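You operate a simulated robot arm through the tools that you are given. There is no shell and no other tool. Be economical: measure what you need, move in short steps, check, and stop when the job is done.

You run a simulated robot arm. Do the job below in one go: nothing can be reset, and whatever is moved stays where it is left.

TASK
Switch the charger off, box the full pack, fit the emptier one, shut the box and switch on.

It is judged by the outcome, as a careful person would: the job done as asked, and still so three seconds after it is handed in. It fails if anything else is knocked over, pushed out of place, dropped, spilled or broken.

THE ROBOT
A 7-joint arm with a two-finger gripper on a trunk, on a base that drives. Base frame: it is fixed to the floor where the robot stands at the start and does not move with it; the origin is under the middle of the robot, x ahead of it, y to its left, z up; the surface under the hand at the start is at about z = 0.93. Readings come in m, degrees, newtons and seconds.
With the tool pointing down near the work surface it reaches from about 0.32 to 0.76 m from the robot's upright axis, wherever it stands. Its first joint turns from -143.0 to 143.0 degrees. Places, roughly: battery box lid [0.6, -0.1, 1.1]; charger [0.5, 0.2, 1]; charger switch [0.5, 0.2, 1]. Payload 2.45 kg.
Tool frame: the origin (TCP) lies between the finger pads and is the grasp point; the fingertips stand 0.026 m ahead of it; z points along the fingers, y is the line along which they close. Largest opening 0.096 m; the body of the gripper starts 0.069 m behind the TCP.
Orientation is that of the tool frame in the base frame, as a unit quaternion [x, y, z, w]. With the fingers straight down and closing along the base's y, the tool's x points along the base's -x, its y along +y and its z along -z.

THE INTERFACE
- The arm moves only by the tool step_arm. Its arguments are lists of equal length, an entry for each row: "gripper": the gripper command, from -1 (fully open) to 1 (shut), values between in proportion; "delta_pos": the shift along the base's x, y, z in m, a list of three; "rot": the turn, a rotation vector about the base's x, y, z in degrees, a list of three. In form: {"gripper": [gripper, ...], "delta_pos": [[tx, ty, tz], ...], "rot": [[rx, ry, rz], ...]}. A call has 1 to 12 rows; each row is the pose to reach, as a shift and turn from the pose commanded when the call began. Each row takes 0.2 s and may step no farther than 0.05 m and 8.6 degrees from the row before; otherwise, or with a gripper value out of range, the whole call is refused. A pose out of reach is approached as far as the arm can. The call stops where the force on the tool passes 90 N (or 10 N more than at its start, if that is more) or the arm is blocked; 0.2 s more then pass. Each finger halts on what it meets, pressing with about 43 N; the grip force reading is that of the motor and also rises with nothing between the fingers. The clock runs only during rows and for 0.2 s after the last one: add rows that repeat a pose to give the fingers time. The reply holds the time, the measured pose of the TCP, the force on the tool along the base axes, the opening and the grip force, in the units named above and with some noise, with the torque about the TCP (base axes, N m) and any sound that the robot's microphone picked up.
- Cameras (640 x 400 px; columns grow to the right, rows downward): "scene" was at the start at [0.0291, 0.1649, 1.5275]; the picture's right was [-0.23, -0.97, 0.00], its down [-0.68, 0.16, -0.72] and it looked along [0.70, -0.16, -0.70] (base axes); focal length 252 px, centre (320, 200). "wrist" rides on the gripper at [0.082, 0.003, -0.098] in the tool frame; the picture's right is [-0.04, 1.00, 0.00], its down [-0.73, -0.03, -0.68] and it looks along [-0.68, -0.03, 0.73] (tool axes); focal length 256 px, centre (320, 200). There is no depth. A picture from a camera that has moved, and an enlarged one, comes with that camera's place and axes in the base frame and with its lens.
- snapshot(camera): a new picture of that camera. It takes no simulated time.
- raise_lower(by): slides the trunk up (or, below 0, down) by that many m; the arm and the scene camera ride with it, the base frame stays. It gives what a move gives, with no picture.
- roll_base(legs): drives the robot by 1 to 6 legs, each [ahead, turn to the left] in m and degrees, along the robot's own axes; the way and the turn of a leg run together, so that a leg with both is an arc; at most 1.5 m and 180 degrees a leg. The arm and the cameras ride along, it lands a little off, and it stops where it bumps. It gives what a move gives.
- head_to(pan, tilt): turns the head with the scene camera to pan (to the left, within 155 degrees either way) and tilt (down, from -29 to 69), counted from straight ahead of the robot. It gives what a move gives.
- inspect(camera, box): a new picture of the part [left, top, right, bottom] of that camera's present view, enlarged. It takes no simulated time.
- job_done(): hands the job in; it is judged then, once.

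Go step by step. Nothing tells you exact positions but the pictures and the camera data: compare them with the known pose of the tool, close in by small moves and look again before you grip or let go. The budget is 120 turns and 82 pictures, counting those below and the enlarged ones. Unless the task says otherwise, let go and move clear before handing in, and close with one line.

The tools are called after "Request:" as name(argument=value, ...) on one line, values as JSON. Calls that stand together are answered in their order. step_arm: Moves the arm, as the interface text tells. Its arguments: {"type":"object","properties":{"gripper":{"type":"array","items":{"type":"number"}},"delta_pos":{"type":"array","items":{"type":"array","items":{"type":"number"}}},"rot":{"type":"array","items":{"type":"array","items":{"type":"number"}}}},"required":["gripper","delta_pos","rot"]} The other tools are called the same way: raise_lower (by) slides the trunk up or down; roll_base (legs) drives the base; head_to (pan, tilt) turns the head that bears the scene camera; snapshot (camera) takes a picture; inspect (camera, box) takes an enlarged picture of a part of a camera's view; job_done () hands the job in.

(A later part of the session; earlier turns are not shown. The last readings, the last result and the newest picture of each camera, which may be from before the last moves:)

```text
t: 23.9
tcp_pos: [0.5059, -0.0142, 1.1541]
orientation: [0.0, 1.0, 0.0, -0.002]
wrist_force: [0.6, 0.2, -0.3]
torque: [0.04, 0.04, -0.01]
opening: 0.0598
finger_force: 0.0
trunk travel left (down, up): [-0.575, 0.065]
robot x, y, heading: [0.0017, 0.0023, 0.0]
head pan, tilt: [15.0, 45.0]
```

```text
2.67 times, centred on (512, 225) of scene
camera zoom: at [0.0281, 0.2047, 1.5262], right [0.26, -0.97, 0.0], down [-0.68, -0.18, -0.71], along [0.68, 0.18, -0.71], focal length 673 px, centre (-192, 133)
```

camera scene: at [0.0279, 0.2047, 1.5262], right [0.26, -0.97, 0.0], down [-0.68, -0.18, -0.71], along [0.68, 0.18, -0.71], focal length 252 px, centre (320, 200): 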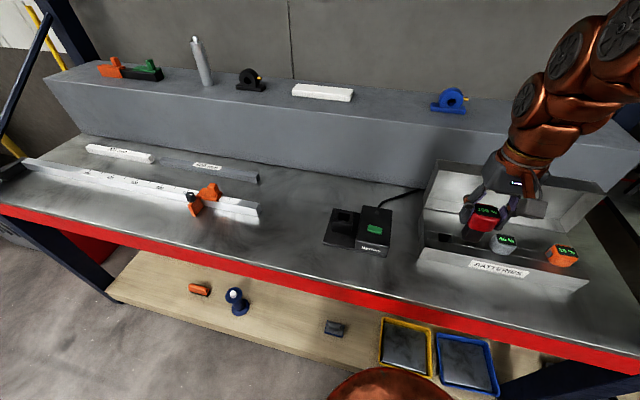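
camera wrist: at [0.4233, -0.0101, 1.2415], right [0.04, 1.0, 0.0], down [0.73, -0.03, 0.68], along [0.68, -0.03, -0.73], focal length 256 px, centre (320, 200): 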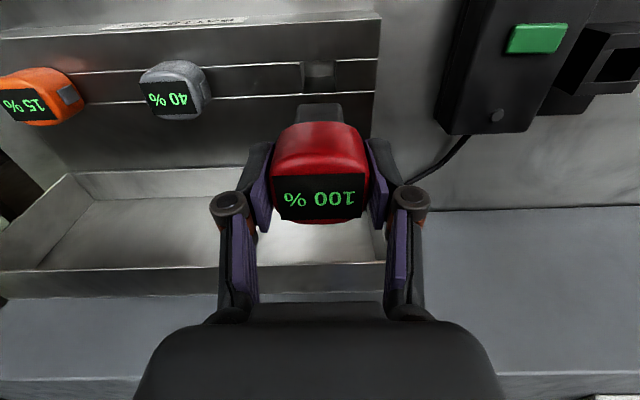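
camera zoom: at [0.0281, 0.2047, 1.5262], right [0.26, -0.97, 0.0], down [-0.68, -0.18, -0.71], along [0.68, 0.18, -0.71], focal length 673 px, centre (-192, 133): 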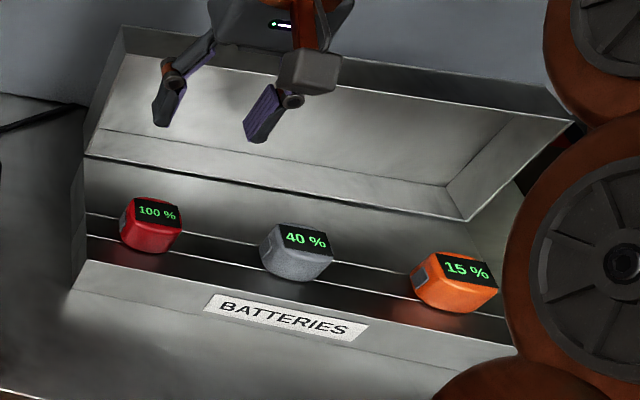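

Red pack is boxed. The orange pack should be at about (0.5055, -0.281); I will travel over and hover above it.

Request:
step_arm(gripper=[-0.46, -0.46, -0.46, -0.46, -0.46, -0.46, -0.46, -0.46], delta_pos=[[0, -0.045, 0], [0, -0.09, 0], [0, -0.135, 0], [0, -0.18, 0], [0, -0.225, 0], [0, -0.266, 0], [0, -0.266, -0.03], [0, -0.266, -0.045]], rot=[[0, 0, 0], [0, 0, 0], [0, 0, 0], [0, 0, 0], [0, 0, 0], [0, 0, 0], [0, 0, 0], [0, 0, 0]])

Request:
snapshot(camera="wrist")

Request:
snapshot(camera="scene")

```text
t: 25.7
tcp_pos: [0.505, -0.283, 1.1106]
orientation: [0.0, 1.0, 0.0, 0.0]
wrist_force: [-0.3, -0.2, 0.0]
torque: [-0.01, -0.04, -0.01]
opening: 0.0703
finger_force: 0.0
trunk travel left (down, up): [-0.575, 0.065]
robot x, y, heading: [0.003, -0.0002, 0.1]
head pan, tilt: [15.0, 45.0]
```

```text
42 pictures are left
camera wrist: at [0.4229, -0.2795, 1.2097], right [0.04, 1.0, 0.0], down [0.73, -0.03, 0.68], along [0.68, -0.03, -0.73], focal length 256 px, centre (320, 200)
```

wrist: 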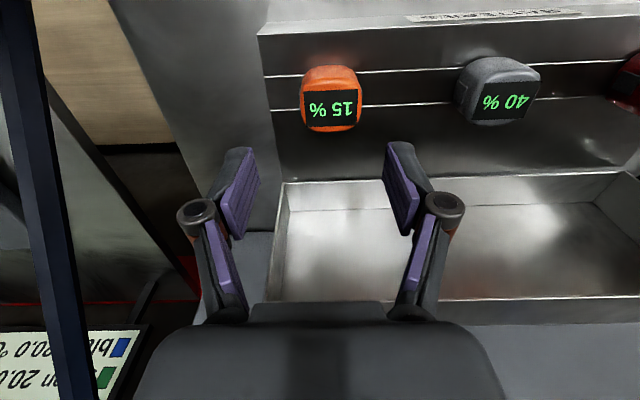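

```text
41 pictures are left
camera scene: at [0.0278, 0.2045, 1.5262], right [0.26, -0.97, 0.0], down [-0.68, -0.18, -0.71], along [0.68, 0.18, -0.71], focal length 252 px, centre (320, 200)
```

scene: 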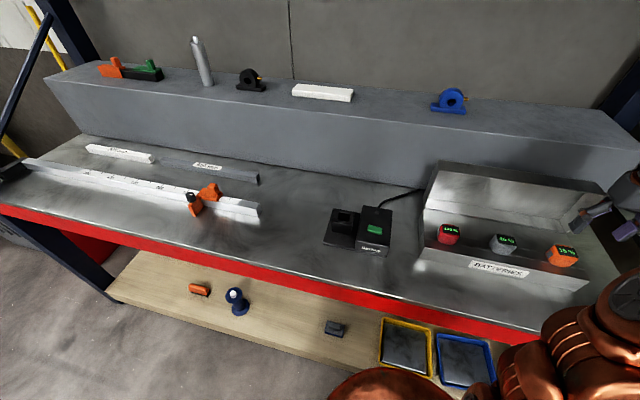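

The orange pack is about 6.5 mm further left (+y) than the hand. I will correct that, narrow the fingers a little and go partway down.

Request:
step_arm(gripper=[-0.3, -0.3, -0.3, -0.3], delta_pos=[[0, 0.0065, -0.01], [0, 0.0065, -0.035], [0, 0.0065, -0.055], [0, 0.0065, -0.055]], rot=[[0, 0, 0], [0, 0, 0], [0, 0, 0], [0, 0, 0]])

Request:
snapshot(camera="wrist")

Request:
inspect(camera="scene", box=[480, 170, 640, 290])

```text
t: 26.7
tcp_pos: [0.5057, -0.2763, 1.0549]
orientation: [0.0, 1.0, 0.0, 0.001]
wrist_force: [-0.6, -0.9, -0.3]
torque: [0.01, 0.02, -0.01]
opening: 0.0623
finger_force: 0.0
trunk travel left (down, up): [-0.575, 0.065]
robot x, y, heading: [0.0008, 0.0002, -0.2]
head pan, tilt: [15.0, 45.0]
```

```text
40 pictures are left
camera wrist: at [0.4238, -0.2725, 1.1536], right [0.04, 1.0, 0.0], down [0.73, -0.03, 0.68], along [0.68, -0.03, -0.73], focal length 256 px, centre (320, 200)
```

wrist: 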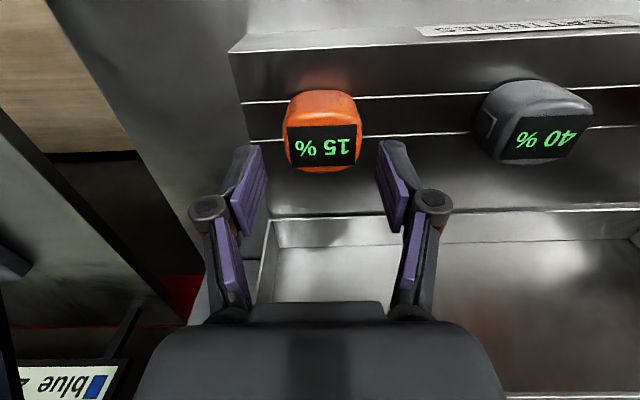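

```text
3.33 times, centred on (560, 230) of scene
camera zoom: at [0.0279, 0.2045, 1.5262], right [0.26, -0.97, 0.0], down [-0.68, -0.18, -0.71], along [0.68, 0.18, -0.71], focal length 842 px, centre (-480, 100)
```

zoom: 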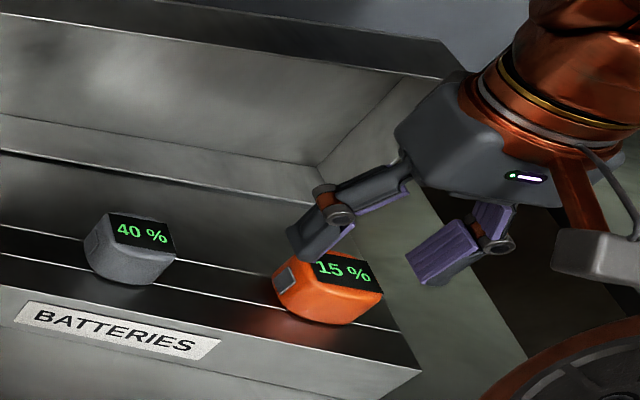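

The fingers are centred on the orange pack. I will go down to the same grip height as for the red one, and close.

Request:
step_arm(gripper=[-0.3, -0.3, -0.3, -0.3, 0.2, 1, 1, 1], delta_pos=[[0, 0, -0.02], [0, 0, -0.035], [0, 0, -0.046], [0, 0, -0.047], [0, 0, -0.047], [0, 0, -0.047], [0, 0, -0.047], [0, 0, -0.047]], rot=[[0, 0, 0], [0, 0, 0], [0, 0, 0], [0, 0, 0], [0, 0, 0], [0, 0, 0], [0, 0, 0], [0, 0, 0]])

Request:
snapshot(camera="wrist")

```text
t: 28.5
tcp_pos: [0.5062, -0.2762, 1.0073]
orientation: [0.0, 1.0, 0.001, 0.0]
wrist_force: [1.5, -0.3, 1.0]
torque: [-0.03, -0.12, 0.0]
opening: 0.0476
finger_force: 42.9
trunk travel left (down, up): [-0.575, 0.065]
robot x, y, heading: [0.0007, 0.0001, -0.1]
head pan, tilt: [15.0, 45.0]
```

```text
38 pictures are left
camera wrist: at [0.4232, -0.2714, 1.1068], right [0.04, 1.0, 0.0], down [0.73, -0.03, 0.68], along [0.68, -0.03, -0.73], focal length 256 px, centre (320, 200)
```

wrist: 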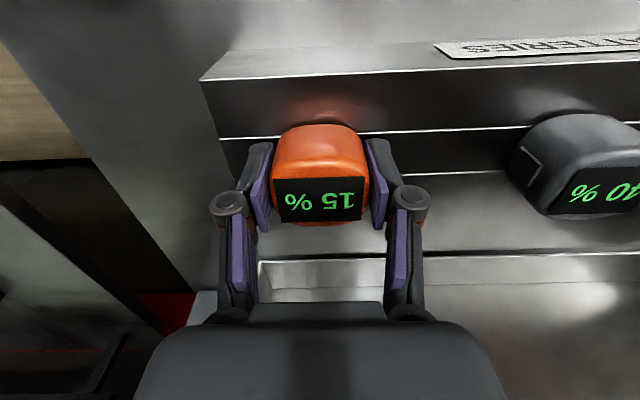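

Gripped the same way as the red pack. I will pull it straight up.

Request:
step_arm(gripper=[1, 1, 1, 1, 1, 1], delta_pos=[[0, 0, 0.01], [0, 0, 0.025], [0, 0, 0.05], [0, 0, 0.09], [0, 0, 0.13], [0, 0, 0.16]], rot=[[0, 0, 0], [0, 0, 0], [0, 0, 0], [0, 0, 0], [0, 0, 0], [0, 0, 0]])

Request:
step_arm(gripper=[1, 1, 1, 1, 1, 1, 1, 1, 1, 1, 1, 1], delta_pos=[[-0.02, 0.04, 0], [-0.04, 0.08, 0], [-0.05, 0.125, 0], [-0.05, 0.17, 0], [-0.05, 0.215, 0], [-0.05, 0.26, 0], [-0.05, 0.305, 0], [-0.05, 0.35, 0], [-0.05, 0.395, 0], [-0.05, 0.44, 0], [-0.04, 0.485, 0], [-0.015, 0.525, -0.01]], rot=[[0, 0, 0], [0, 0, 0], [0, 0, 0], [0, 0, 0], [0, 0, 0], [0, 0, 0], [0, 0, 0], [0, 0, 0], [0, 0, 0], [0, 0, 0], [0, 0, 0], [0, 0, 0]])

Request:
snapshot(camera="scene")

```text
t: 29.9
tcp_pos: [0.5026, -0.2764, 1.1691]
orientation: [0.0, 1.0, 0.0, 0.0]
wrist_force: [-0.8, -0.3, -1.3]
torque: [-0.05, -0.02, 0.0]
opening: 0.0474
finger_force: 43.2
trunk travel left (down, up): [-0.575, 0.065]
robot x, y, heading: [0.0021, 0.0014, -0.0]
head pan, tilt: [15.0, 45.0]
```

```text
t: 32.5
tcp_pos: [0.4906, 0.2514, 1.1598]
orientation: [0.0, 1.0, -0.001, 0.001]
wrist_force: [0.1, 0.2, -1.6]
torque: [0.05, -0.06, -0.01]
opening: 0.0475
finger_force: 43.4
trunk travel left (down, up): [-0.575, 0.065]
robot x, y, heading: [0.0001, -0.0005, 0.0]
head pan, tilt: [15.0, 45.0]
```

```text
37 pictures are left
camera scene: at [0.0275, 0.2046, 1.5262], right [0.26, -0.97, 0.0], down [-0.68, -0.18, -0.71], along [0.68, 0.18, -0.71], focal length 252 px, centre (320, 200)
```

scene: 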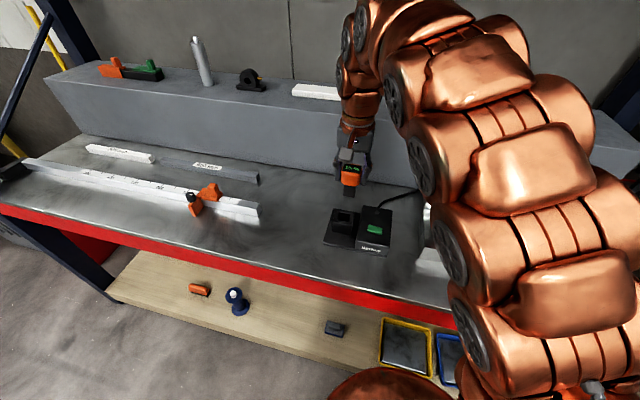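

The orange pack is held near the charger. I will line up at the hover pose from which I pulled the red one and check.

Request:
step_arm(gripper=[1, 1, 1], delta_pos=[[0.01, 0.006, -0.01], [0.014, 0.008, -0.017], [0.014, 0.008, -0.017]], rot=[[0, 0, 0], [0, 0, 0], [0, 0, 0]])

Request:
snapshot(camera="wrist")

Request:
inspect(camera="wrist", box=[272, 45, 368, 105])

```text
t: 33.3
tcp_pos: [0.5039, 0.2586, 1.1418]
orientation: [0.0, 1.0, 0.0, 0.0]
wrist_force: [-0.4, 0.5, -2.4]
torque: [0.0, 0.0, 0.0]
opening: 0.0472
finger_force: 42.8
trunk travel left (down, up): [-0.575, 0.065]
robot x, y, heading: [0.0017, -0.0052, 0.1]
head pan, tilt: [15.0, 45.0]
```

```text
36 pictures are left
camera wrist: at [0.4227, 0.262, 1.2402], right [0.04, 1.0, 0.0], down [0.73, -0.03, 0.68], along [0.68, -0.03, -0.73], focal length 256 px, centre (320, 200)
```

wrist: 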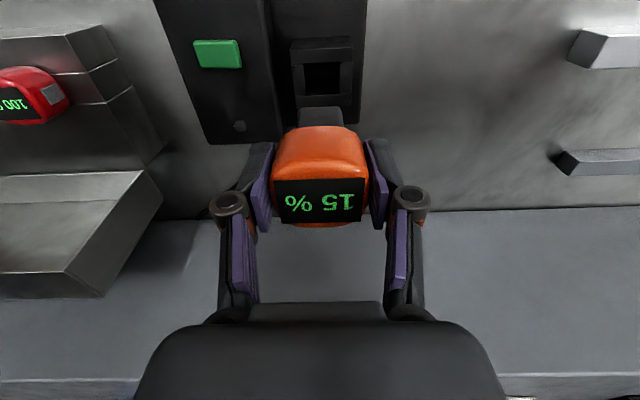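

```text
6.67 times, centred on (320, 75) of wrist
camera zoom: at [0.4227, 0.262, 1.2402], right [0.04, 1.0, 0.0], down [0.73, -0.03, 0.68], along [0.68, -0.03, -0.73], focal length 1707 px, centre (320, 1033)
```

zoom: 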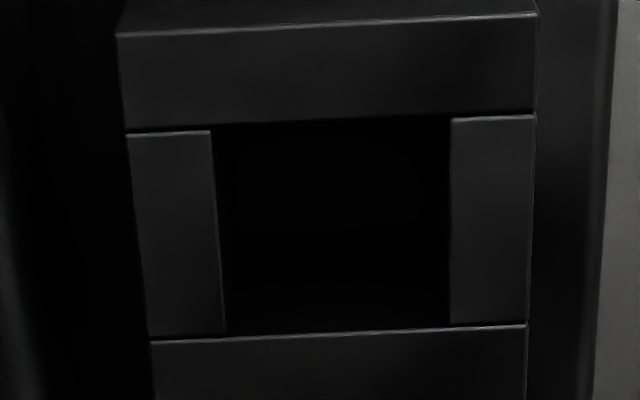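

The socket hole is about 2.5 mm further toward +y than the stem. I will correct and lower until just above it, then compare.

Request:
step_arm(gripper=[1, 1, 1, 1], delta_pos=[[0.0003, 0.0025, -0.03], [0.0003, 0.0025, -0.06], [0.0003, 0.0025, -0.084], [0.0003, 0.0025, -0.084]], rot=[[0, 0, 0], [0, 0, 0], [0, 0, 0], [0, 0, 0]])

Request:
inspect(camera="wrist", box=[264, 60, 376, 130])

Request:
inspect(camera="scene", box=[308, 170, 404, 245])

```text
t: 34.3
tcp_pos: [0.5053, 0.2587, 1.0585]
orientation: [0.0, 1.0, 0.001, 0.002]
wrist_force: [0.5, 0.0, 19.0]
torque: [-0.12, -0.29, -0.01]
opening: 0.0476
finger_force: 43.0
trunk travel left (down, up): [-0.575, 0.065]
robot x, y, heading: [-0.0018, 0.0025, 0.2]
head pan, tilt: [15.0, 45.0]
```

```text
5.71 times, centred on (320, 95) of wrist
camera zoom: at [0.4232, 0.2633, 1.1571], right [0.04, 1.0, 0.0], down [0.73, -0.03, 0.68], along [0.68, -0.03, -0.73], focal length 1463 px, centre (320, 800)
```

zoom: 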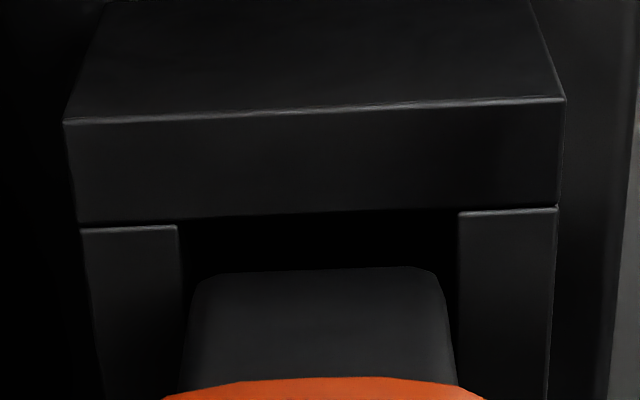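

```text
5.33 times, centred on (356, 208) of scene
camera zoom: at [0.0272, 0.2044, 1.5266], right [0.26, -0.97, 0.0], down [-0.68, -0.18, -0.71], along [0.68, 0.18, -0.71], focal length 1346 px, centre (128, 160)
```

zoom: 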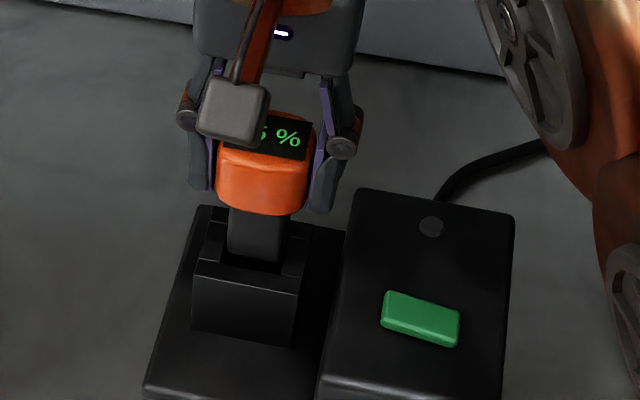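

The stem touches the far rim: the orange pack sits about 3 mm further out in my grip than the red one did. I will lift slightly, shift x by -3 mm and look again.

Request:
step_arm(gripper=[1, 1, 1], delta_pos=[[0, 0, 0.006], [-0.003, 0, 0.006], [-0.003, 0, 0.004]], rot=[[0, 0, 0], [0, 0, 0], [0, 0, 0]])

Request:
inspect(camera="wrist", box=[264, 60, 376, 130])

Request:
inspect(camera="scene", box=[324, 180, 372, 225])

```text
t: 35.1
tcp_pos: [0.502, 0.2596, 1.0611]
orientation: [0.0, 1.0, 0.001, -0.001]
wrist_force: [0.6, -0.4, -1.5]
torque: [-0.02, 0.04, 0.03]
opening: 0.0471
finger_force: 42.9
trunk travel left (down, up): [-0.575, 0.065]
robot x, y, heading: [0.0014, 0.0007, -0.2]
head pan, tilt: [15.0, 45.0]
```

```text
5.71 times, centred on (320, 95) of wrist
camera zoom: at [0.4198, 0.2634, 1.1603], right [0.04, 1.0, 0.0], down [0.73, -0.03, 0.68], along [0.68, -0.03, -0.73], focal length 1463 px, centre (320, 800)
```

zoom: 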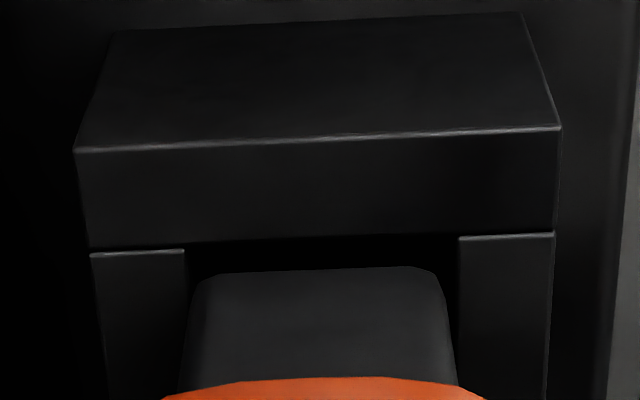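

```text
8.89 times, centred on (348, 202) of scene
camera zoom: at [0.0279, 0.2049, 1.5261], right [0.26, -0.97, 0.0], down [-0.68, -0.18, -0.71], along [0.68, 0.18, -0.71], focal length 2244 px, centre (71, 178)
```

zoom: 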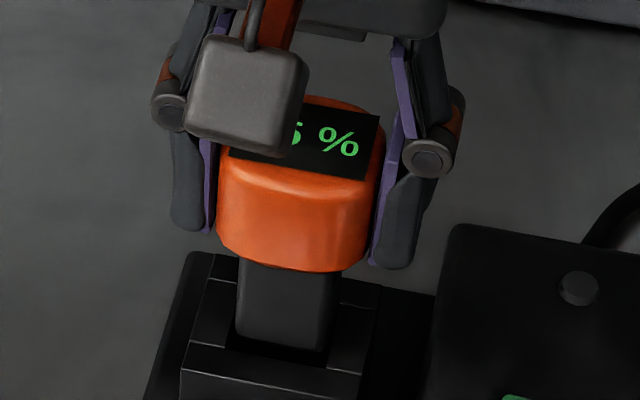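

The stem now sits within the hole outline on all sides. I will lower slowly, watching the force.

Request:
step_arm(gripper=[1, 1, 1, 1, 1, 1], delta_pos=[[-0.0005, 0.0003, -0.003], [-0.0005, 0.0003, -0.006], [-0.0005, 0.0003, -0.009], [-0.0005, 0.0003, -0.012], [-0.0005, 0.0003, -0.014], [-0.0005, 0.0003, -0.014]], rot=[[0, 0, 0], [0, 0, 0], [0, 0, 0], [0, 0, 0], [0, 0, 0], [0, 0, 0]])

```text
t: 36.5
tcp_pos: [0.5005, 0.2618, 1.0464]
orientation: [0.0, 1.0, 0.0, 0.0]
wrist_force: [2.9, -0.2, -2.4]
torque: [-0.04, -0.11, 0.09]
opening: 0.0472
finger_force: 42.9
trunk travel left (down, up): [-0.575, 0.065]
robot x, y, heading: [-0.001, 0.0036, -0.1]
head pan, tilt: [15.0, 45.0]
```

It has gone in freely past the rim. I will continue down to near the seated height of 1.0146.

Request:
step_arm(gripper=[1, 1, 1, 1, 1, 1], delta_pos=[[0, 0, -0.007], [0, 0, -0.014], [0, 0, -0.02], [0, 0, -0.025], [0, 0, -0.029], [0, 0, -0.029]], rot=[[0, 0, 0], [0, 0, 0], [0, 0, 0], [0, 0, 0], [0, 0, 0], [0, 0, 0]])

Request:
inspect(camera="scene", box=[308, 170, 404, 245])

```text
t: 37.9
tcp_pos: [0.5013, 0.2604, 1.018]
orientation: [0.0, 1.0, 0.0, 0.001]
wrist_force: [4.9, 0.9, -1.5]
torque: [0.04, -0.18, 0.04]
opening: 0.0473
finger_force: 42.9
trunk travel left (down, up): [-0.575, 0.065]
robot x, y, heading: [0.0022, 0.0039, -0.3]
head pan, tilt: [15.0, 45.0]
```

```text
5.33 times, centred on (356, 208) of scene
camera zoom: at [0.0283, 0.2049, 1.5262], right [0.26, -0.97, 0.0], down [-0.68, -0.18, -0.71], along [0.68, 0.18, -0.71], focal length 1346 px, centre (128, 160)
```

zoom: 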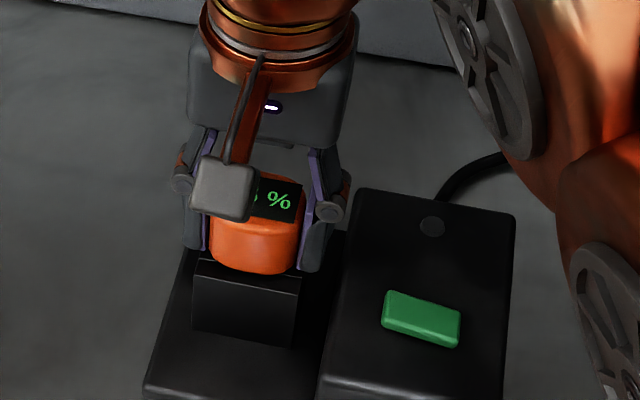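

Almost seated. A bit further down, with a slight x relief.

Request:
step_arm(gripper=[1, 1, 1, 1, 1], delta_pos=[[0.001, 0, -0.0015], [0.001, 0, -0.003], [0.001, 0, -0.004], [0.001, 0, -0.005], [0.001, 0, -0.005]], rot=[[0, 0, 0], [0, 0, 0], [0, 0, 0], [0, 0, 0], [0, 0, 0]])

```text
t: 39.1
tcp_pos: [0.5028, 0.2604, 1.0143]
orientation: [0.0, 1.0, 0.0, 0.002]
wrist_force: [3.7, 2.1, 6.9]
torque: [0.07, -0.03, -0.02]
opening: 0.0471
finger_force: 42.9
trunk travel left (down, up): [-0.575, 0.065]
robot x, y, heading: [-0.0032, 0.001, -0.0]
head pan, tilt: [15.0, 45.0]
```

Contact begins at the same seated height as the red pack had. I will press a little more, then release and rise.

Request:
step_arm(gripper=[1, 1, 1], delta_pos=[[0, 0, -0.001], [0, 0, -0.002], [0, 0, -0.002]], rot=[[0, 0, 0], [0, 0, 0], [0, 0, 0]])

Request:
step_arm(gripper=[1, -0.3, -0.3, -0.3, -0.3, -0.3, -0.3], delta_pos=[[0, 0, 0.002], [0, 0, 0.002], [0, 0, 0.002], [0, 0, 0.02], [0, 0, 0.06], [0, 0, 0.1], [-0.03, 0, 0.13]], rot=[[0, 0, 0], [0, 0, 0], [0, 0, 0], [0, 0, 0], [0, 0, 0], [0, 0, 0], [0, 0, 0]])

Request:
inspect(camera="scene", box=[308, 170, 404, 245])

Request:
snapshot(camera="wrist")

```text
t: 39.9
tcp_pos: [0.5003, 0.26, 1.0131]
orientation: [0.0, 1.0, 0.001, 0.001]
wrist_force: [4.9, 1.3, 36.4]
torque: [0.02, -0.16, -0.03]
opening: 0.0477
finger_force: 42.8
trunk travel left (down, up): [-0.575, 0.065]
robot x, y, heading: [0.0007, 0.0011, -0.1]
head pan, tilt: [15.0, 45.0]
```

```text
t: 41.5
tcp_pos: [0.471, 0.2628, 1.1406]
orientation: [0.0, 1.0, -0.001, 0.001]
wrist_force: [-0.4, -0.8, -0.1]
torque: [0.01, 0.02, -0.03]
opening: 0.0624
finger_force: 0.1
trunk travel left (down, up): [-0.575, 0.065]
robot x, y, heading: [-0.0021, -0.0029, -0.2]
head pan, tilt: [15.0, 45.0]
```

```text
5.33 times, centred on (356, 208) of scene
camera zoom: at [0.0283, 0.2048, 1.5262], right [0.26, -0.97, 0.0], down [-0.68, -0.18, -0.71], along [0.68, 0.18, -0.71], focal length 1346 px, centre (128, 160)
```

zoom: 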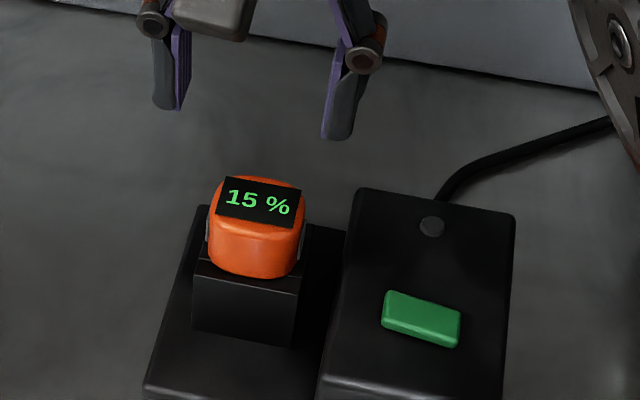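

```text
28 pictures are left
camera wrist: at [0.3883, 0.2667, 1.2396], right [0.04, 1.0, 0.0], down [0.73, -0.03, 0.68], along [0.68, -0.03, -0.73], focal length 256 px, centre (320, 200)
```

wrist: 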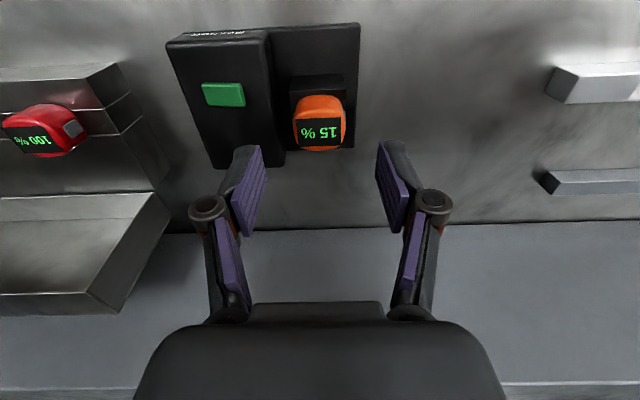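

The orange pack is fitted. Next is the lid: I need its geometry, so I will look at it from the scene camera with the arm out of the way.

Request:
head_to(pan=-10, tilt=38)

Request:
step_arm(gripper=[-0.3, -0.3, -0.3, -0.3], delta_pos=[[-0.03, 0.03, 0.02], [-0.06, 0.07, 0.04], [-0.06, 0.11, 0.06], [-0.06, 0.15, 0.06]], rot=[[0, 0, 0], [0, 0, 0], [0, 0, 0], [0, 0, 0]])

Request:
snapshot(camera="scene")

```text
t: 42.4
tcp_pos: [0.4709, 0.2637, 1.1409]
orientation: [0.0, 1.0, 0.0, 0.0]
wrist_force: [-0.3, 0.5, -0.3]
torque: [0.02, -0.03, -0.01]
opening: 0.0623
finger_force: 0.1
trunk travel left (down, up): [-0.575, 0.065]
robot x, y, heading: [0.0008, 0.003, 0.1]
head pan, tilt: [-10.0, 38.0]
```

```text
refused: row 2 steps farther than a row can; nothing moved
```

```text
27 pictures are left
camera scene: at [0.0343, 0.1689, 1.5364], right [-0.17, -0.98, 0.0], down [-0.61, 0.11, -0.79], along [0.78, -0.14, -0.62], focal length 252 px, centre (320, 200)
```

scene: 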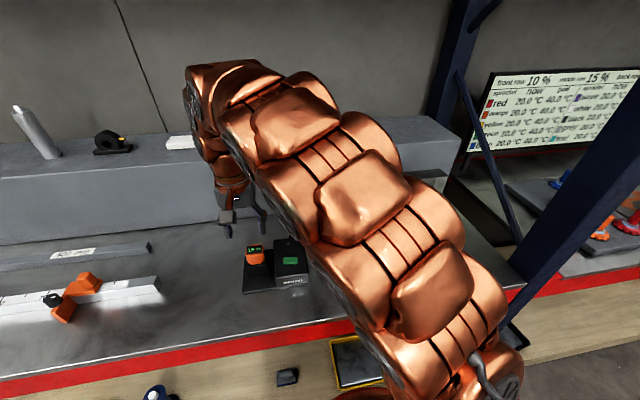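

The arm blocks this view, but from earlier pictures the lid leans back: its top back edge is near x = 0.694, z = 1.09, and the ledge behind starts at x ≈ 0.75. I will raise the closed hand and go above the gap behind the lid, then check.

Request:
step_arm(gripper=[0, 0.5, 1, 1, 1, 1, 1, 1, 1, 1], delta_pos=[[0, 0, 0.045], [0, 0, 0.09], [0.01, -0.02, 0.12], [0.03, -0.065, 0.12], [0.05, -0.11, 0.12], [0.07, -0.155, 0.12], [0.09, -0.2, 0.12], [0.11, -0.245, 0.12], [0.13, -0.29, 0.12], [0.15, -0.335, 0.12]], rot=[[0, 0, 0], [0, 0, 0], [0, 0, 0], [0, 0, 0], [0, 0, 0], [0, 0, 0], [0, 0, 0], [0, 0, 0], [0, 0, 0], [0, 0, 0]])

Request:
head_to(pan=15, tilt=45)

Request:
snapshot(camera="wrist")

Request:
snapshot(camera="scene")

```text
t: 44.6
tcp_pos: [0.5916, -0.0862, 1.2101]
orientation: [0.001, 1.0, 0.001, -0.001]
wrist_force: [-0.1, -1.4, 0.3]
torque: [0.1, -0.02, 0.0]
opening: 0.0001
finger_force: 28.7
out of reach, approached as far as the arm can: row 3, 4, 5, 6, 7, 8, 9, 10
trunk travel left (down, up): [-0.575, 0.065]
robot x, y, heading: [0.0012, -0.0033, 0.2]
head pan, tilt: [-10.0, 38.0]
```

```text
t: 45.5
tcp_pos: [0.5915, -0.0829, 1.2107]
orientation: [0.0, 1.0, 0.0, 0.001]
wrist_force: [0.1, -0.1, -0.7]
torque: [0.04, 0.0, 0.0]
opening: 0.0
finger_force: 28.5
trunk travel left (down, up): [-0.575, 0.065]
robot x, y, heading: [-0.0002, -0.002, -0.1]
head pan, tilt: [15.0, 45.0]
```

```text
26 pictures are left
camera wrist: at [0.5092, -0.0781, 1.3097], right [0.04, 1.0, 0.0], down [0.73, -0.03, 0.68], along [0.68, -0.03, -0.73], focal length 256 px, centre (320, 200)
```

wrist: 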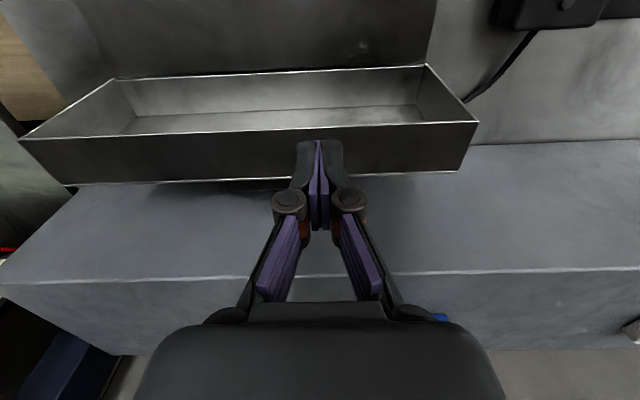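

```text
25 pictures are left
camera scene: at [0.0279, 0.2046, 1.5262], right [0.26, -0.97, 0.0], down [-0.68, -0.18, -0.71], along [0.68, 0.18, -0.71], focal length 252 px, centre (320, 200)
```

scene: 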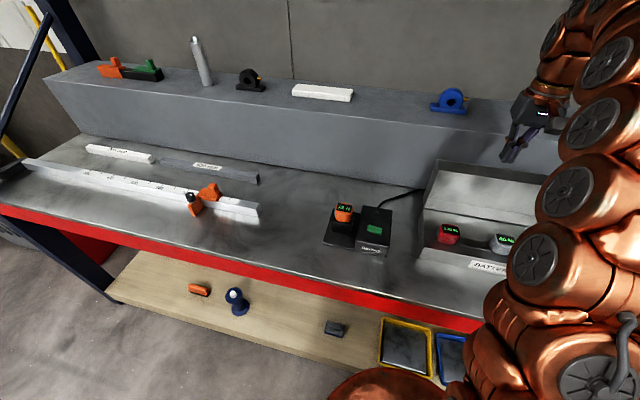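

Now measured from two wrist views: the lid stands upright with its front face at x ≈ 0.598, its back at x ≈ 0.651, top at z ≈ 1.135, hinged near (0.60, 1.005). I will straddle its top with the open fingers (turned 90°), so the back finger pushes and the front finger brakes the fall. First I raise the trunk for reach and turn the hand.

Request:
raise_lower(by=0.06)

Request:
step_arm(gripper=[1, 1, 0, -1, -1, -1, -1, -1, -1, -1, -1, -1], delta_pos=[[-0.02, 0, 0.0], [-0.02, 0, 0.0], [-0.02, 0, 0.0], [-0.02, 0, 0.0], [-0.02, 0, 0.0], [-0.02, 0, 0.0], [-0.02, 0, 0.0], [-0.02, 0, 0.0], [-0.02, 0, 0.0], [-0.02, 0, 0.0], [-0.02, 0, 0.0], [-0.02, 0, 0.0]], rot=[[0, 0, 8], [0, 0, 16], [0, 0, 24], [0, 0, 32], [0, 0, 40], [0, 0, 48], [0, 0, 56], [0, 0, 64], [0, 0, 72], [0, 0, 80], [0, 0, 88], [0, 0, 90]])

Request:
snapshot(camera="wrist")

```text
t: 46.5
tcp_pos: [0.5915, -0.0827, 1.2697]
orientation: [0.0, 1.0, 0.0, 0.0]
wrist_force: [-0.2, 0.7, -0.1]
torque: [-0.01, 0.02, 0.02]
opening: 0.0001
finger_force: 28.1
trunk travel left (down, up): [-0.635, 0.005]
robot x, y, heading: [0.001, -0.002, 0.1]
head pan, tilt: [15.0, 45.0]
```

```text
t: 49.0
tcp_pos: [0.5716, -0.0827, 1.27]
orientation: [0.708, -0.707, 0.0, 0.0]
wrist_force: [-0.8, -0.6, 0.0]
torque: [-0.03, 0.0, 0.06]
opening: 0.0959
finger_force: 0.1
trunk travel left (down, up): [-0.635, 0.005]
robot x, y, heading: [-0.0004, 0.0032, -0.3]
head pan, tilt: [15.0, 45.0]
```

```text
24 pictures are left
camera wrist: at [0.5681, -0.1642, 1.3695], right [-1.0, 0.04, 0.0], down [0.03, 0.73, 0.68], along [0.03, 0.68, -0.73], focal length 256 px, centre (320, 200)
```

wrist: 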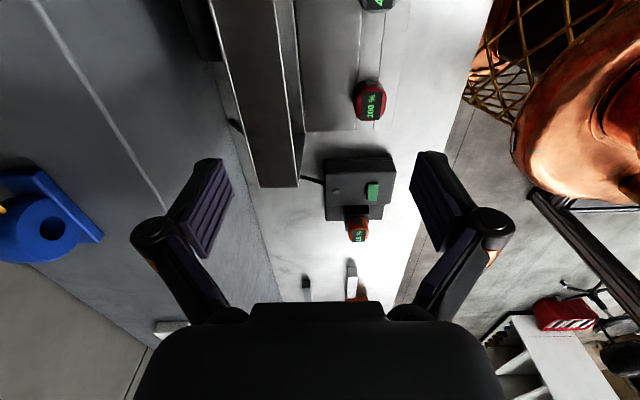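

The lid's top strip measures x ≈ 0.605–0.65, matching. I will centre the open fingers over it at x = 0.6245 and descend partway.

Request:
step_arm(gripper=[-1, -1, -1, -1, -1, -1], delta_pos=[[0.04, -0.015, 0], [0.054, -0.017, -0.02], [0.054, -0.017, -0.05], [0.054, -0.017, -0.08], [0.054, -0.017, -0.09], [0.054, -0.017, -0.09]], rot=[[0, 0, 0], [0, 0, 0], [0, 0, 0], [0, 0, 0], [0, 0, 0], [0, 0, 0]])

Request:
snapshot(camera="wrist")

Request:
snapshot(camera="scene")

```text
t: 50.5
tcp_pos: [0.6245, -0.0997, 1.1813]
orientation: [-0.707, 0.707, 0.0, 0.0]
wrist_force: [0.5, 0.5, -0.5]
torque: [0.01, -0.01, 0.0]
opening: 0.0961
finger_force: 0.0
out of reach, approached as far as the arm can: row 1
trunk travel left (down, up): [-0.635, 0.005]
robot x, y, heading: [-0.0028, 0.0008, -0.2]
head pan, tilt: [15.0, 45.0]
```

```text
23 pictures are left
camera wrist: at [0.621, -0.1805, 1.2795], right [-1.0, 0.04, 0.0], down [0.03, 0.73, 0.68], along [0.03, 0.68, -0.73], focal length 256 px, centre (320, 200)
```

wrist: 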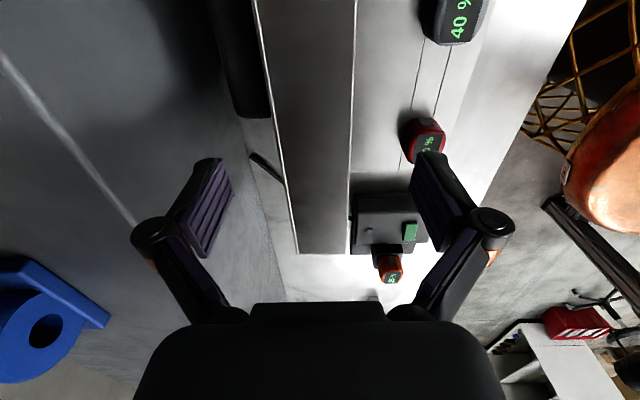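

```text
22 pictures are left
camera scene: at [0.0279, 0.2046, 1.5862], right [0.26, -0.97, 0.0], down [-0.68, -0.18, -0.71], along [0.68, 0.18, -0.71], focal length 252 px, centre (320, 200)
```

scene: 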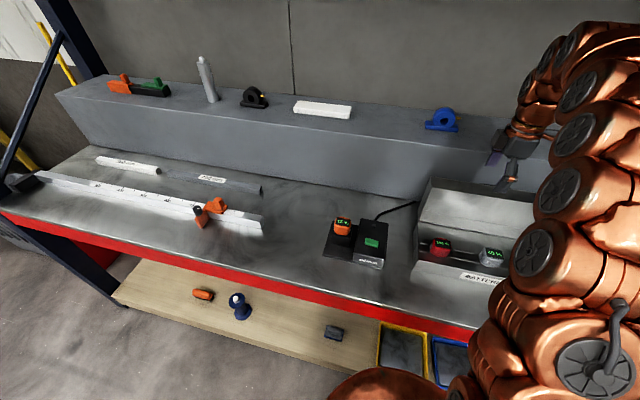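

The lid top is well centred between the fingers. There is a dark shape behind the lid that I want to identify before lowering.

Request:
inspect(camera="wrist", box=[190, 0, 310, 150])

```text
2.67 times, centred on (250, 75) of wrist
camera zoom: at [0.621, -0.1805, 1.2795], right [-1.0, 0.04, 0.0], down [0.03, 0.73, 0.68], along [0.03, 0.68, -0.73], focal length 683 px, centre (507, 533)
```

zoom: 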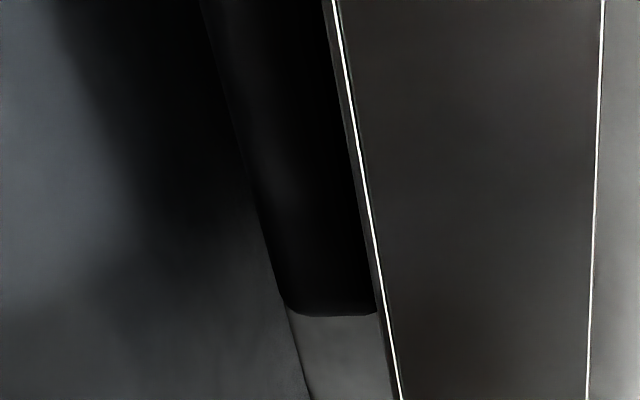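

The dark bar is the lid's handle on its back side, spanning roughly y = -0.09 to -0.21, so I must not come down on it. I will shift to y = -0.05, clear of the handle, and then descend to straddle the lid.

Request:
step_arm(gripper=[-0.67, -0.67, -0.67, -0.67, -0.67], delta_pos=[[0, 0.03, 0], [0, 0.05, 0], [0, 0.05, -0.03], [0, 0.05, -0.06], [0, 0.05, -0.06]], rot=[[0, 0, 0], [0, 0, 0], [0, 0, 0], [0, 0, 0], [0, 0, 0]])

Request:
snapshot(camera="wrist")

```text
t: 51.6
tcp_pos: [0.6253, -0.0487, 1.1192]
orientation: [-0.707, 0.707, -0.001, 0.0]
wrist_force: [0.8, -0.3, 0.5]
torque: [0.0, 0.0, 0.03]
opening: 0.0801
finger_force: 0.0
trunk travel left (down, up): [-0.635, 0.005]
robot x, y, heading: [0.0021, 0.0018, 0.3]
head pan, tilt: [15.0, 45.0]
```

```text
20 pictures are left
camera wrist: at [0.6212, -0.1298, 1.2186], right [-1.0, 0.04, 0.0], down [0.03, 0.73, 0.68], along [0.03, 0.68, -0.73], focal length 256 px, centre (320, 200)
```

wrist: 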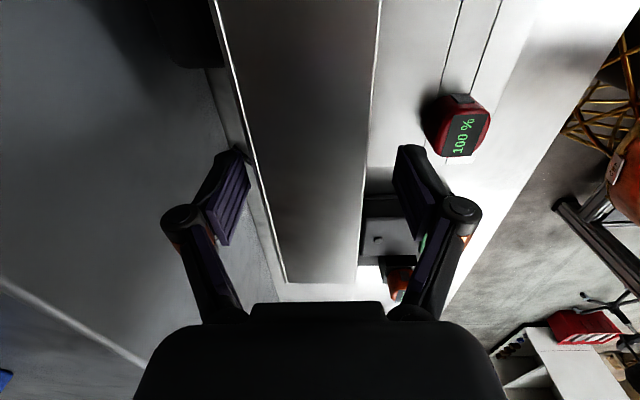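

The lid's edge now lies between the fingers, with the handle clear. I will pull toward -x slowly to swing the lid forward about 25–30°.

Request:
step_arm(gripper=[-0.67, -0.67, -0.67, -0.67, -0.67, -0.67, -0.67, -0.67], delta_pos=[[-0.01, 0, 0], [-0.018, 0, 0], [-0.025, 0, 0], [-0.032, 0, 0], [-0.039, 0, 0], [-0.045, 0, 0], [-0.05, 0, 0], [-0.05, 0, 0]], rot=[[0, 0, 0], [0, 0, 0], [0, 0, 0], [0, 0, 0], [0, 0, 0], [0, 0, 0], [0, 0, 0], [0, 0, 0]])

Request:
snapshot(camera="wrist")

```text
t: 53.5
tcp_pos: [0.5765, -0.0506, 1.1204]
orientation: [-0.707, 0.707, 0.001, 0.0]
wrist_force: [2.8, -1.1, 2.0]
torque: [-0.03, -0.19, 0.03]
opening: 0.0836
finger_force: 3.1
trunk travel left (down, up): [-0.635, 0.005]
robot x, y, heading: [-0.0007, -0.0023, -0.1]
head pan, tilt: [15.0, 45.0]
```

```text
19 pictures are left
camera wrist: at [0.5719, -0.1312, 1.2191], right [-1.0, 0.04, 0.0], down [0.03, 0.73, 0.68], along [0.03, 0.68, -0.73], focal length 256 px, centre (320, 200)
```

wrist: 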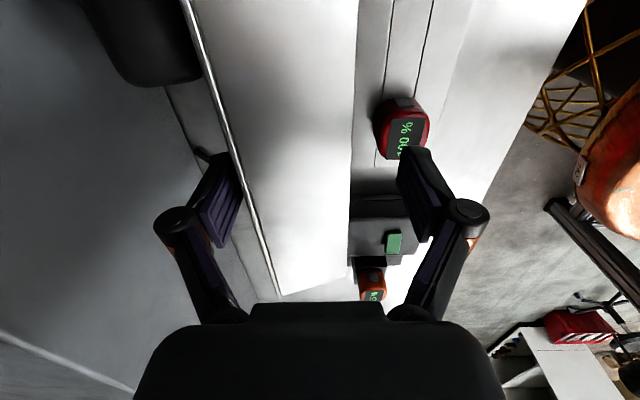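

The lid swings with only about 3 N. I will continue another 20 mm and see whether it tips onto the front finger.

Request:
step_arm(gripper=[-0.67, -0.67, -0.67, -0.67, -0.67], delta_pos=[[-0.006, 0, 0], [-0.012, 0, 0], [-0.017, 0, 0], [-0.022, 0, 0], [-0.022, 0, 0]], rot=[[0, 0, 0], [0, 0, 0], [0, 0, 0], [0, 0, 0], [0, 0, 0]])

Request:
snapshot(camera="wrist")

```text
t: 54.6
tcp_pos: [0.5537, -0.0516, 1.1193]
orientation: [0.707, -0.707, 0.0, 0.0]
wrist_force: [2.8, -0.6, 1.5]
torque: [-0.03, -0.15, 0.04]
opening: 0.0831
finger_force: 1.7
trunk travel left (down, up): [-0.635, 0.005]
robot x, y, heading: [-0.0013, 0.001, -0.0]
head pan, tilt: [15.0, 45.0]
```

```text
18 pictures are left
camera wrist: at [0.5497, -0.1315, 1.219], right [-1.0, 0.04, 0.0], down [0.03, 0.73, 0.68], along [0.03, 0.68, -0.73], focal length 256 px, centre (320, 200)
```

wrist: 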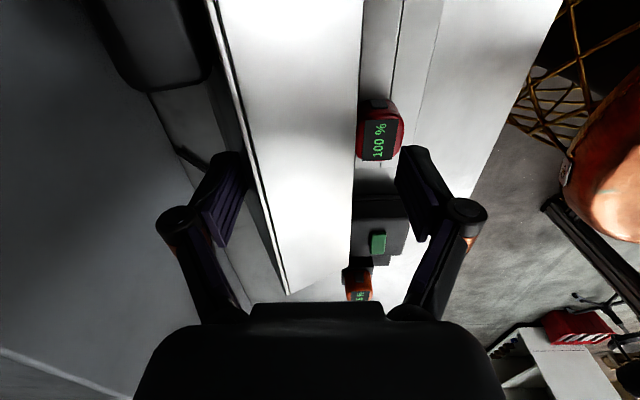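

The lid still resists lightly well past its balance point, so the hinge has friction and it will not slam. I will continue pushing in -x with the back finger.

Request:
step_arm(gripper=[-0.67, -0.67, -0.67, -0.67, -0.67, -0.67, -0.67, -0.67], delta_pos=[[-0.007, 0, 0], [-0.014, 0, 0], [-0.021, 0, 0], [-0.028, 0, 0], [-0.035, 0, 0], [-0.042, 0, 0], [-0.048, 0, 0], [-0.048, 0, 0]], rot=[[0, 0, 0], [0, 0, 0], [0, 0, 0], [0, 0, 0], [0, 0, 0], [0, 0, 0], [0, 0, 0], [0, 0, 0]])

Request:
snapshot(camera="wrist")

```text
t: 56.5
tcp_pos: [0.5037, -0.0495, 1.1206]
orientation: [-0.707, 0.707, 0.0, 0.0]
wrist_force: [0.6, -0.7, 0.2]
torque: [0.01, -0.06, -0.03]
opening: 0.0808
finger_force: 0.2
trunk travel left (down, up): [-0.635, 0.005]
robot x, y, heading: [0.0002, 0.0002, -0.3]
head pan, tilt: [15.0, 45.0]
```

```text
17 pictures are left
camera wrist: at [0.5009, -0.1307, 1.2193], right [-1.0, 0.04, 0.0], down [0.03, 0.73, 0.68], along [0.03, 0.68, -0.73], focal length 256 px, centre (320, 200)
```

wrist: 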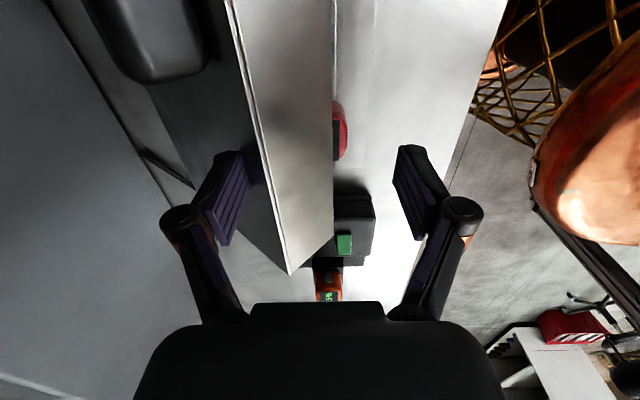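

The lid is now about 60° round and calm. I will push a bit further, then go up and over to press it down from above.

Request:
step_arm(gripper=[-0.67, -0.67, -0.67, -0.67, -0.67, -0.67, -0.67], delta_pos=[[-0.007, 0, 0], [-0.014, 0, 0], [-0.021, 0, 0], [-0.028, 0, 0], [-0.034, 0, 0], [-0.034, 0, 0], [-0.034, 0, 0]], rot=[[0, 0, 0], [0, 0, 0], [0, 0, 0], [0, 0, 0], [0, 0, 0], [0, 0, 0], [0, 0, 0]])

Request:
snapshot(camera="wrist")

Request:
snapshot(camera="scene")

```text
t: 58.0
tcp_pos: [0.4709, -0.0506, 1.1195]
orientation: [0.707, -0.707, 0.0, 0.0]
wrist_force: [0.4, -0.2, -0.4]
torque: [-0.04, 0.0, 0.01]
opening: 0.0804
finger_force: 0.1
trunk travel left (down, up): [-0.635, 0.005]
robot x, y, heading: [0.0001, -0.003, -0.1]
head pan, tilt: [15.0, 45.0]
```

```text
16 pictures are left
camera wrist: at [0.4672, -0.1308, 1.2199], right [-1.0, 0.04, 0.0], down [0.03, 0.73, 0.68], along [0.03, 0.68, -0.73], focal length 256 px, centre (320, 200)
```

wrist: 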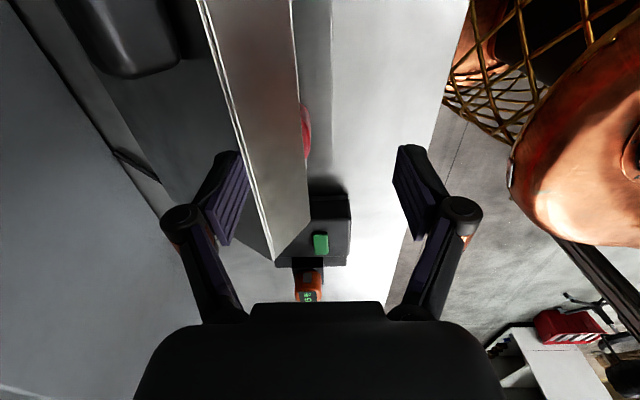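

```text
15 pictures are left
camera scene: at [0.0278, 0.2047, 1.5862], right [0.26, -0.97, 0.0], down [-0.68, -0.18, -0.71], along [0.68, 0.18, -0.71], focal length 252 px, centre (320, 200)
```

scene: 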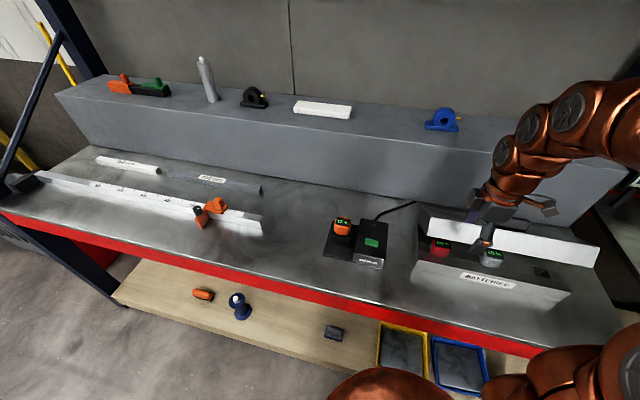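

The lid stays put at about 65°. I will rise, close the fingers, and press it down from above near its free edge, clear of the handle.

Request:
step_arm(gripper=[-0.67, -0.67, 0.3, 1, 1, 1, 1], delta_pos=[[0, 0, 0.03], [0, 0, 0.06], [0.015, 0, 0.06], [0.03, 0, 0.06], [0.03, 0, 0.06], [0.03, 0, 0.06], [0.03, 0, 0.04]], rot=[[0, 0, 0], [0, 0, 0], [0, 0, 0], [0, 0, 0], [0, 0, 0], [0, 0, 0], [0, 0, 0]])

Request:
snapshot(camera="wrist")

```text
t: 59.6
tcp_pos: [0.5009, -0.0494, 1.1604]
orientation: [0.707, -0.707, 0.001, -0.001]
wrist_force: [0.6, 0.4, 0.2]
torque: [-0.01, -0.02, 0.0]
opening: 0.0
finger_force: 25.0
trunk travel left (down, up): [-0.635, 0.005]
robot x, y, heading: [-0.0014, -0.0014, -0.3]
head pan, tilt: [15.0, 45.0]
```

```text
14 pictures are left
camera wrist: at [0.4975, -0.1304, 1.2593], right [-1.0, 0.04, 0.0], down [0.03, 0.73, 0.68], along [0.03, 0.68, -0.73], focal length 256 px, centre (320, 200)
```

wrist: 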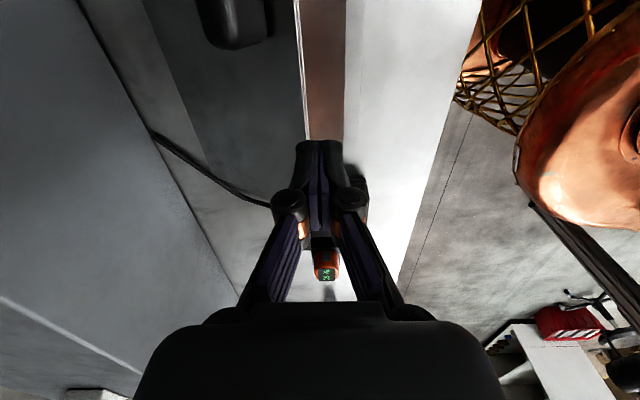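

The free edge is at x ≈ 0.512, so I will move to x = 0.53 over the lid plate, then press down slowly.

Request:
step_arm(gripper=[1, 1, 1, 1, 1, 1, 1, 1, 1, 1], delta_pos=[[0.015, 0, 0], [0.03, 0, 0], [0.03, 0, -0.02], [0.03, 0, -0.035], [0.03, 0, -0.045], [0.03, 0, -0.053], [0.03, 0, -0.06], [0.03, 0, -0.067], [0.03, 0, -0.073], [0.03, 0, -0.073]], rot=[[0, 0, 0], [0, 0, 0], [0, 0, 0], [0, 0, 0], [0, 0, 0], [0, 0, 0], [0, 0, 0], [0, 0, 0], [0, 0, 0], [0, 0, 0]])

Request:
snapshot(camera="wrist")

Request:
snapshot(camera="scene")

```text
t: 61.9
tcp_pos: [0.5311, -0.0504, 1.0864]
orientation: [-0.707, 0.707, 0.0, 0.0]
wrist_force: [0.1, -0.6, -0.3]
torque: [0.0, 0.02, 0.02]
opening: 0.0
finger_force: 28.9
trunk travel left (down, up): [-0.635, 0.005]
robot x, y, heading: [0.0006, 0.0001, 0.1]
head pan, tilt: [15.0, 45.0]
```

```text
13 pictures are left
camera wrist: at [0.5276, -0.1304, 1.1854], right [-1.0, 0.04, 0.0], down [0.03, 0.73, 0.68], along [0.03, 0.68, -0.73], focal length 256 px, centre (320, 200)
```

wrist: 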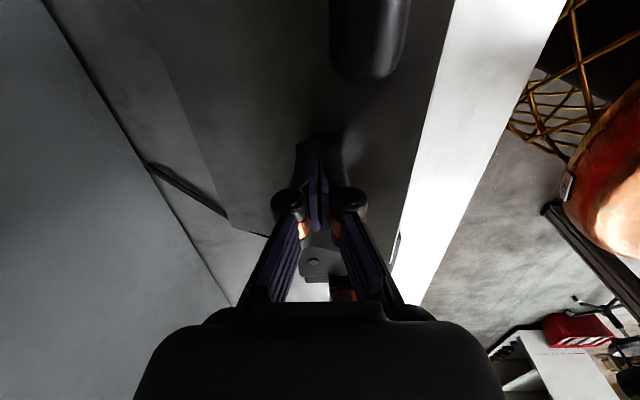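

```text
12 pictures are left
camera scene: at [0.0279, 0.2047, 1.5862], right [0.26, -0.97, 0.0], down [-0.68, -0.18, -0.71], along [0.68, 0.18, -0.71], focal length 252 px, centre (320, 200)
```

scene: 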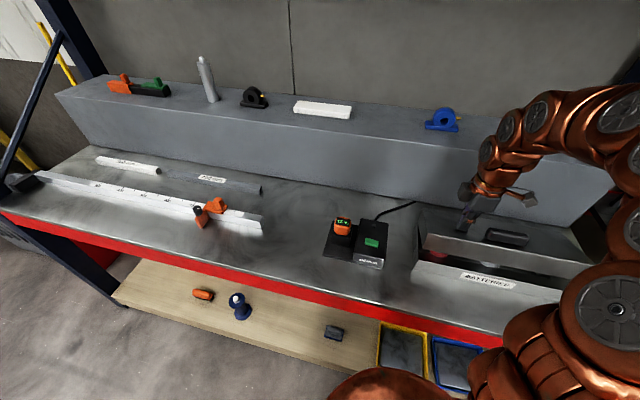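

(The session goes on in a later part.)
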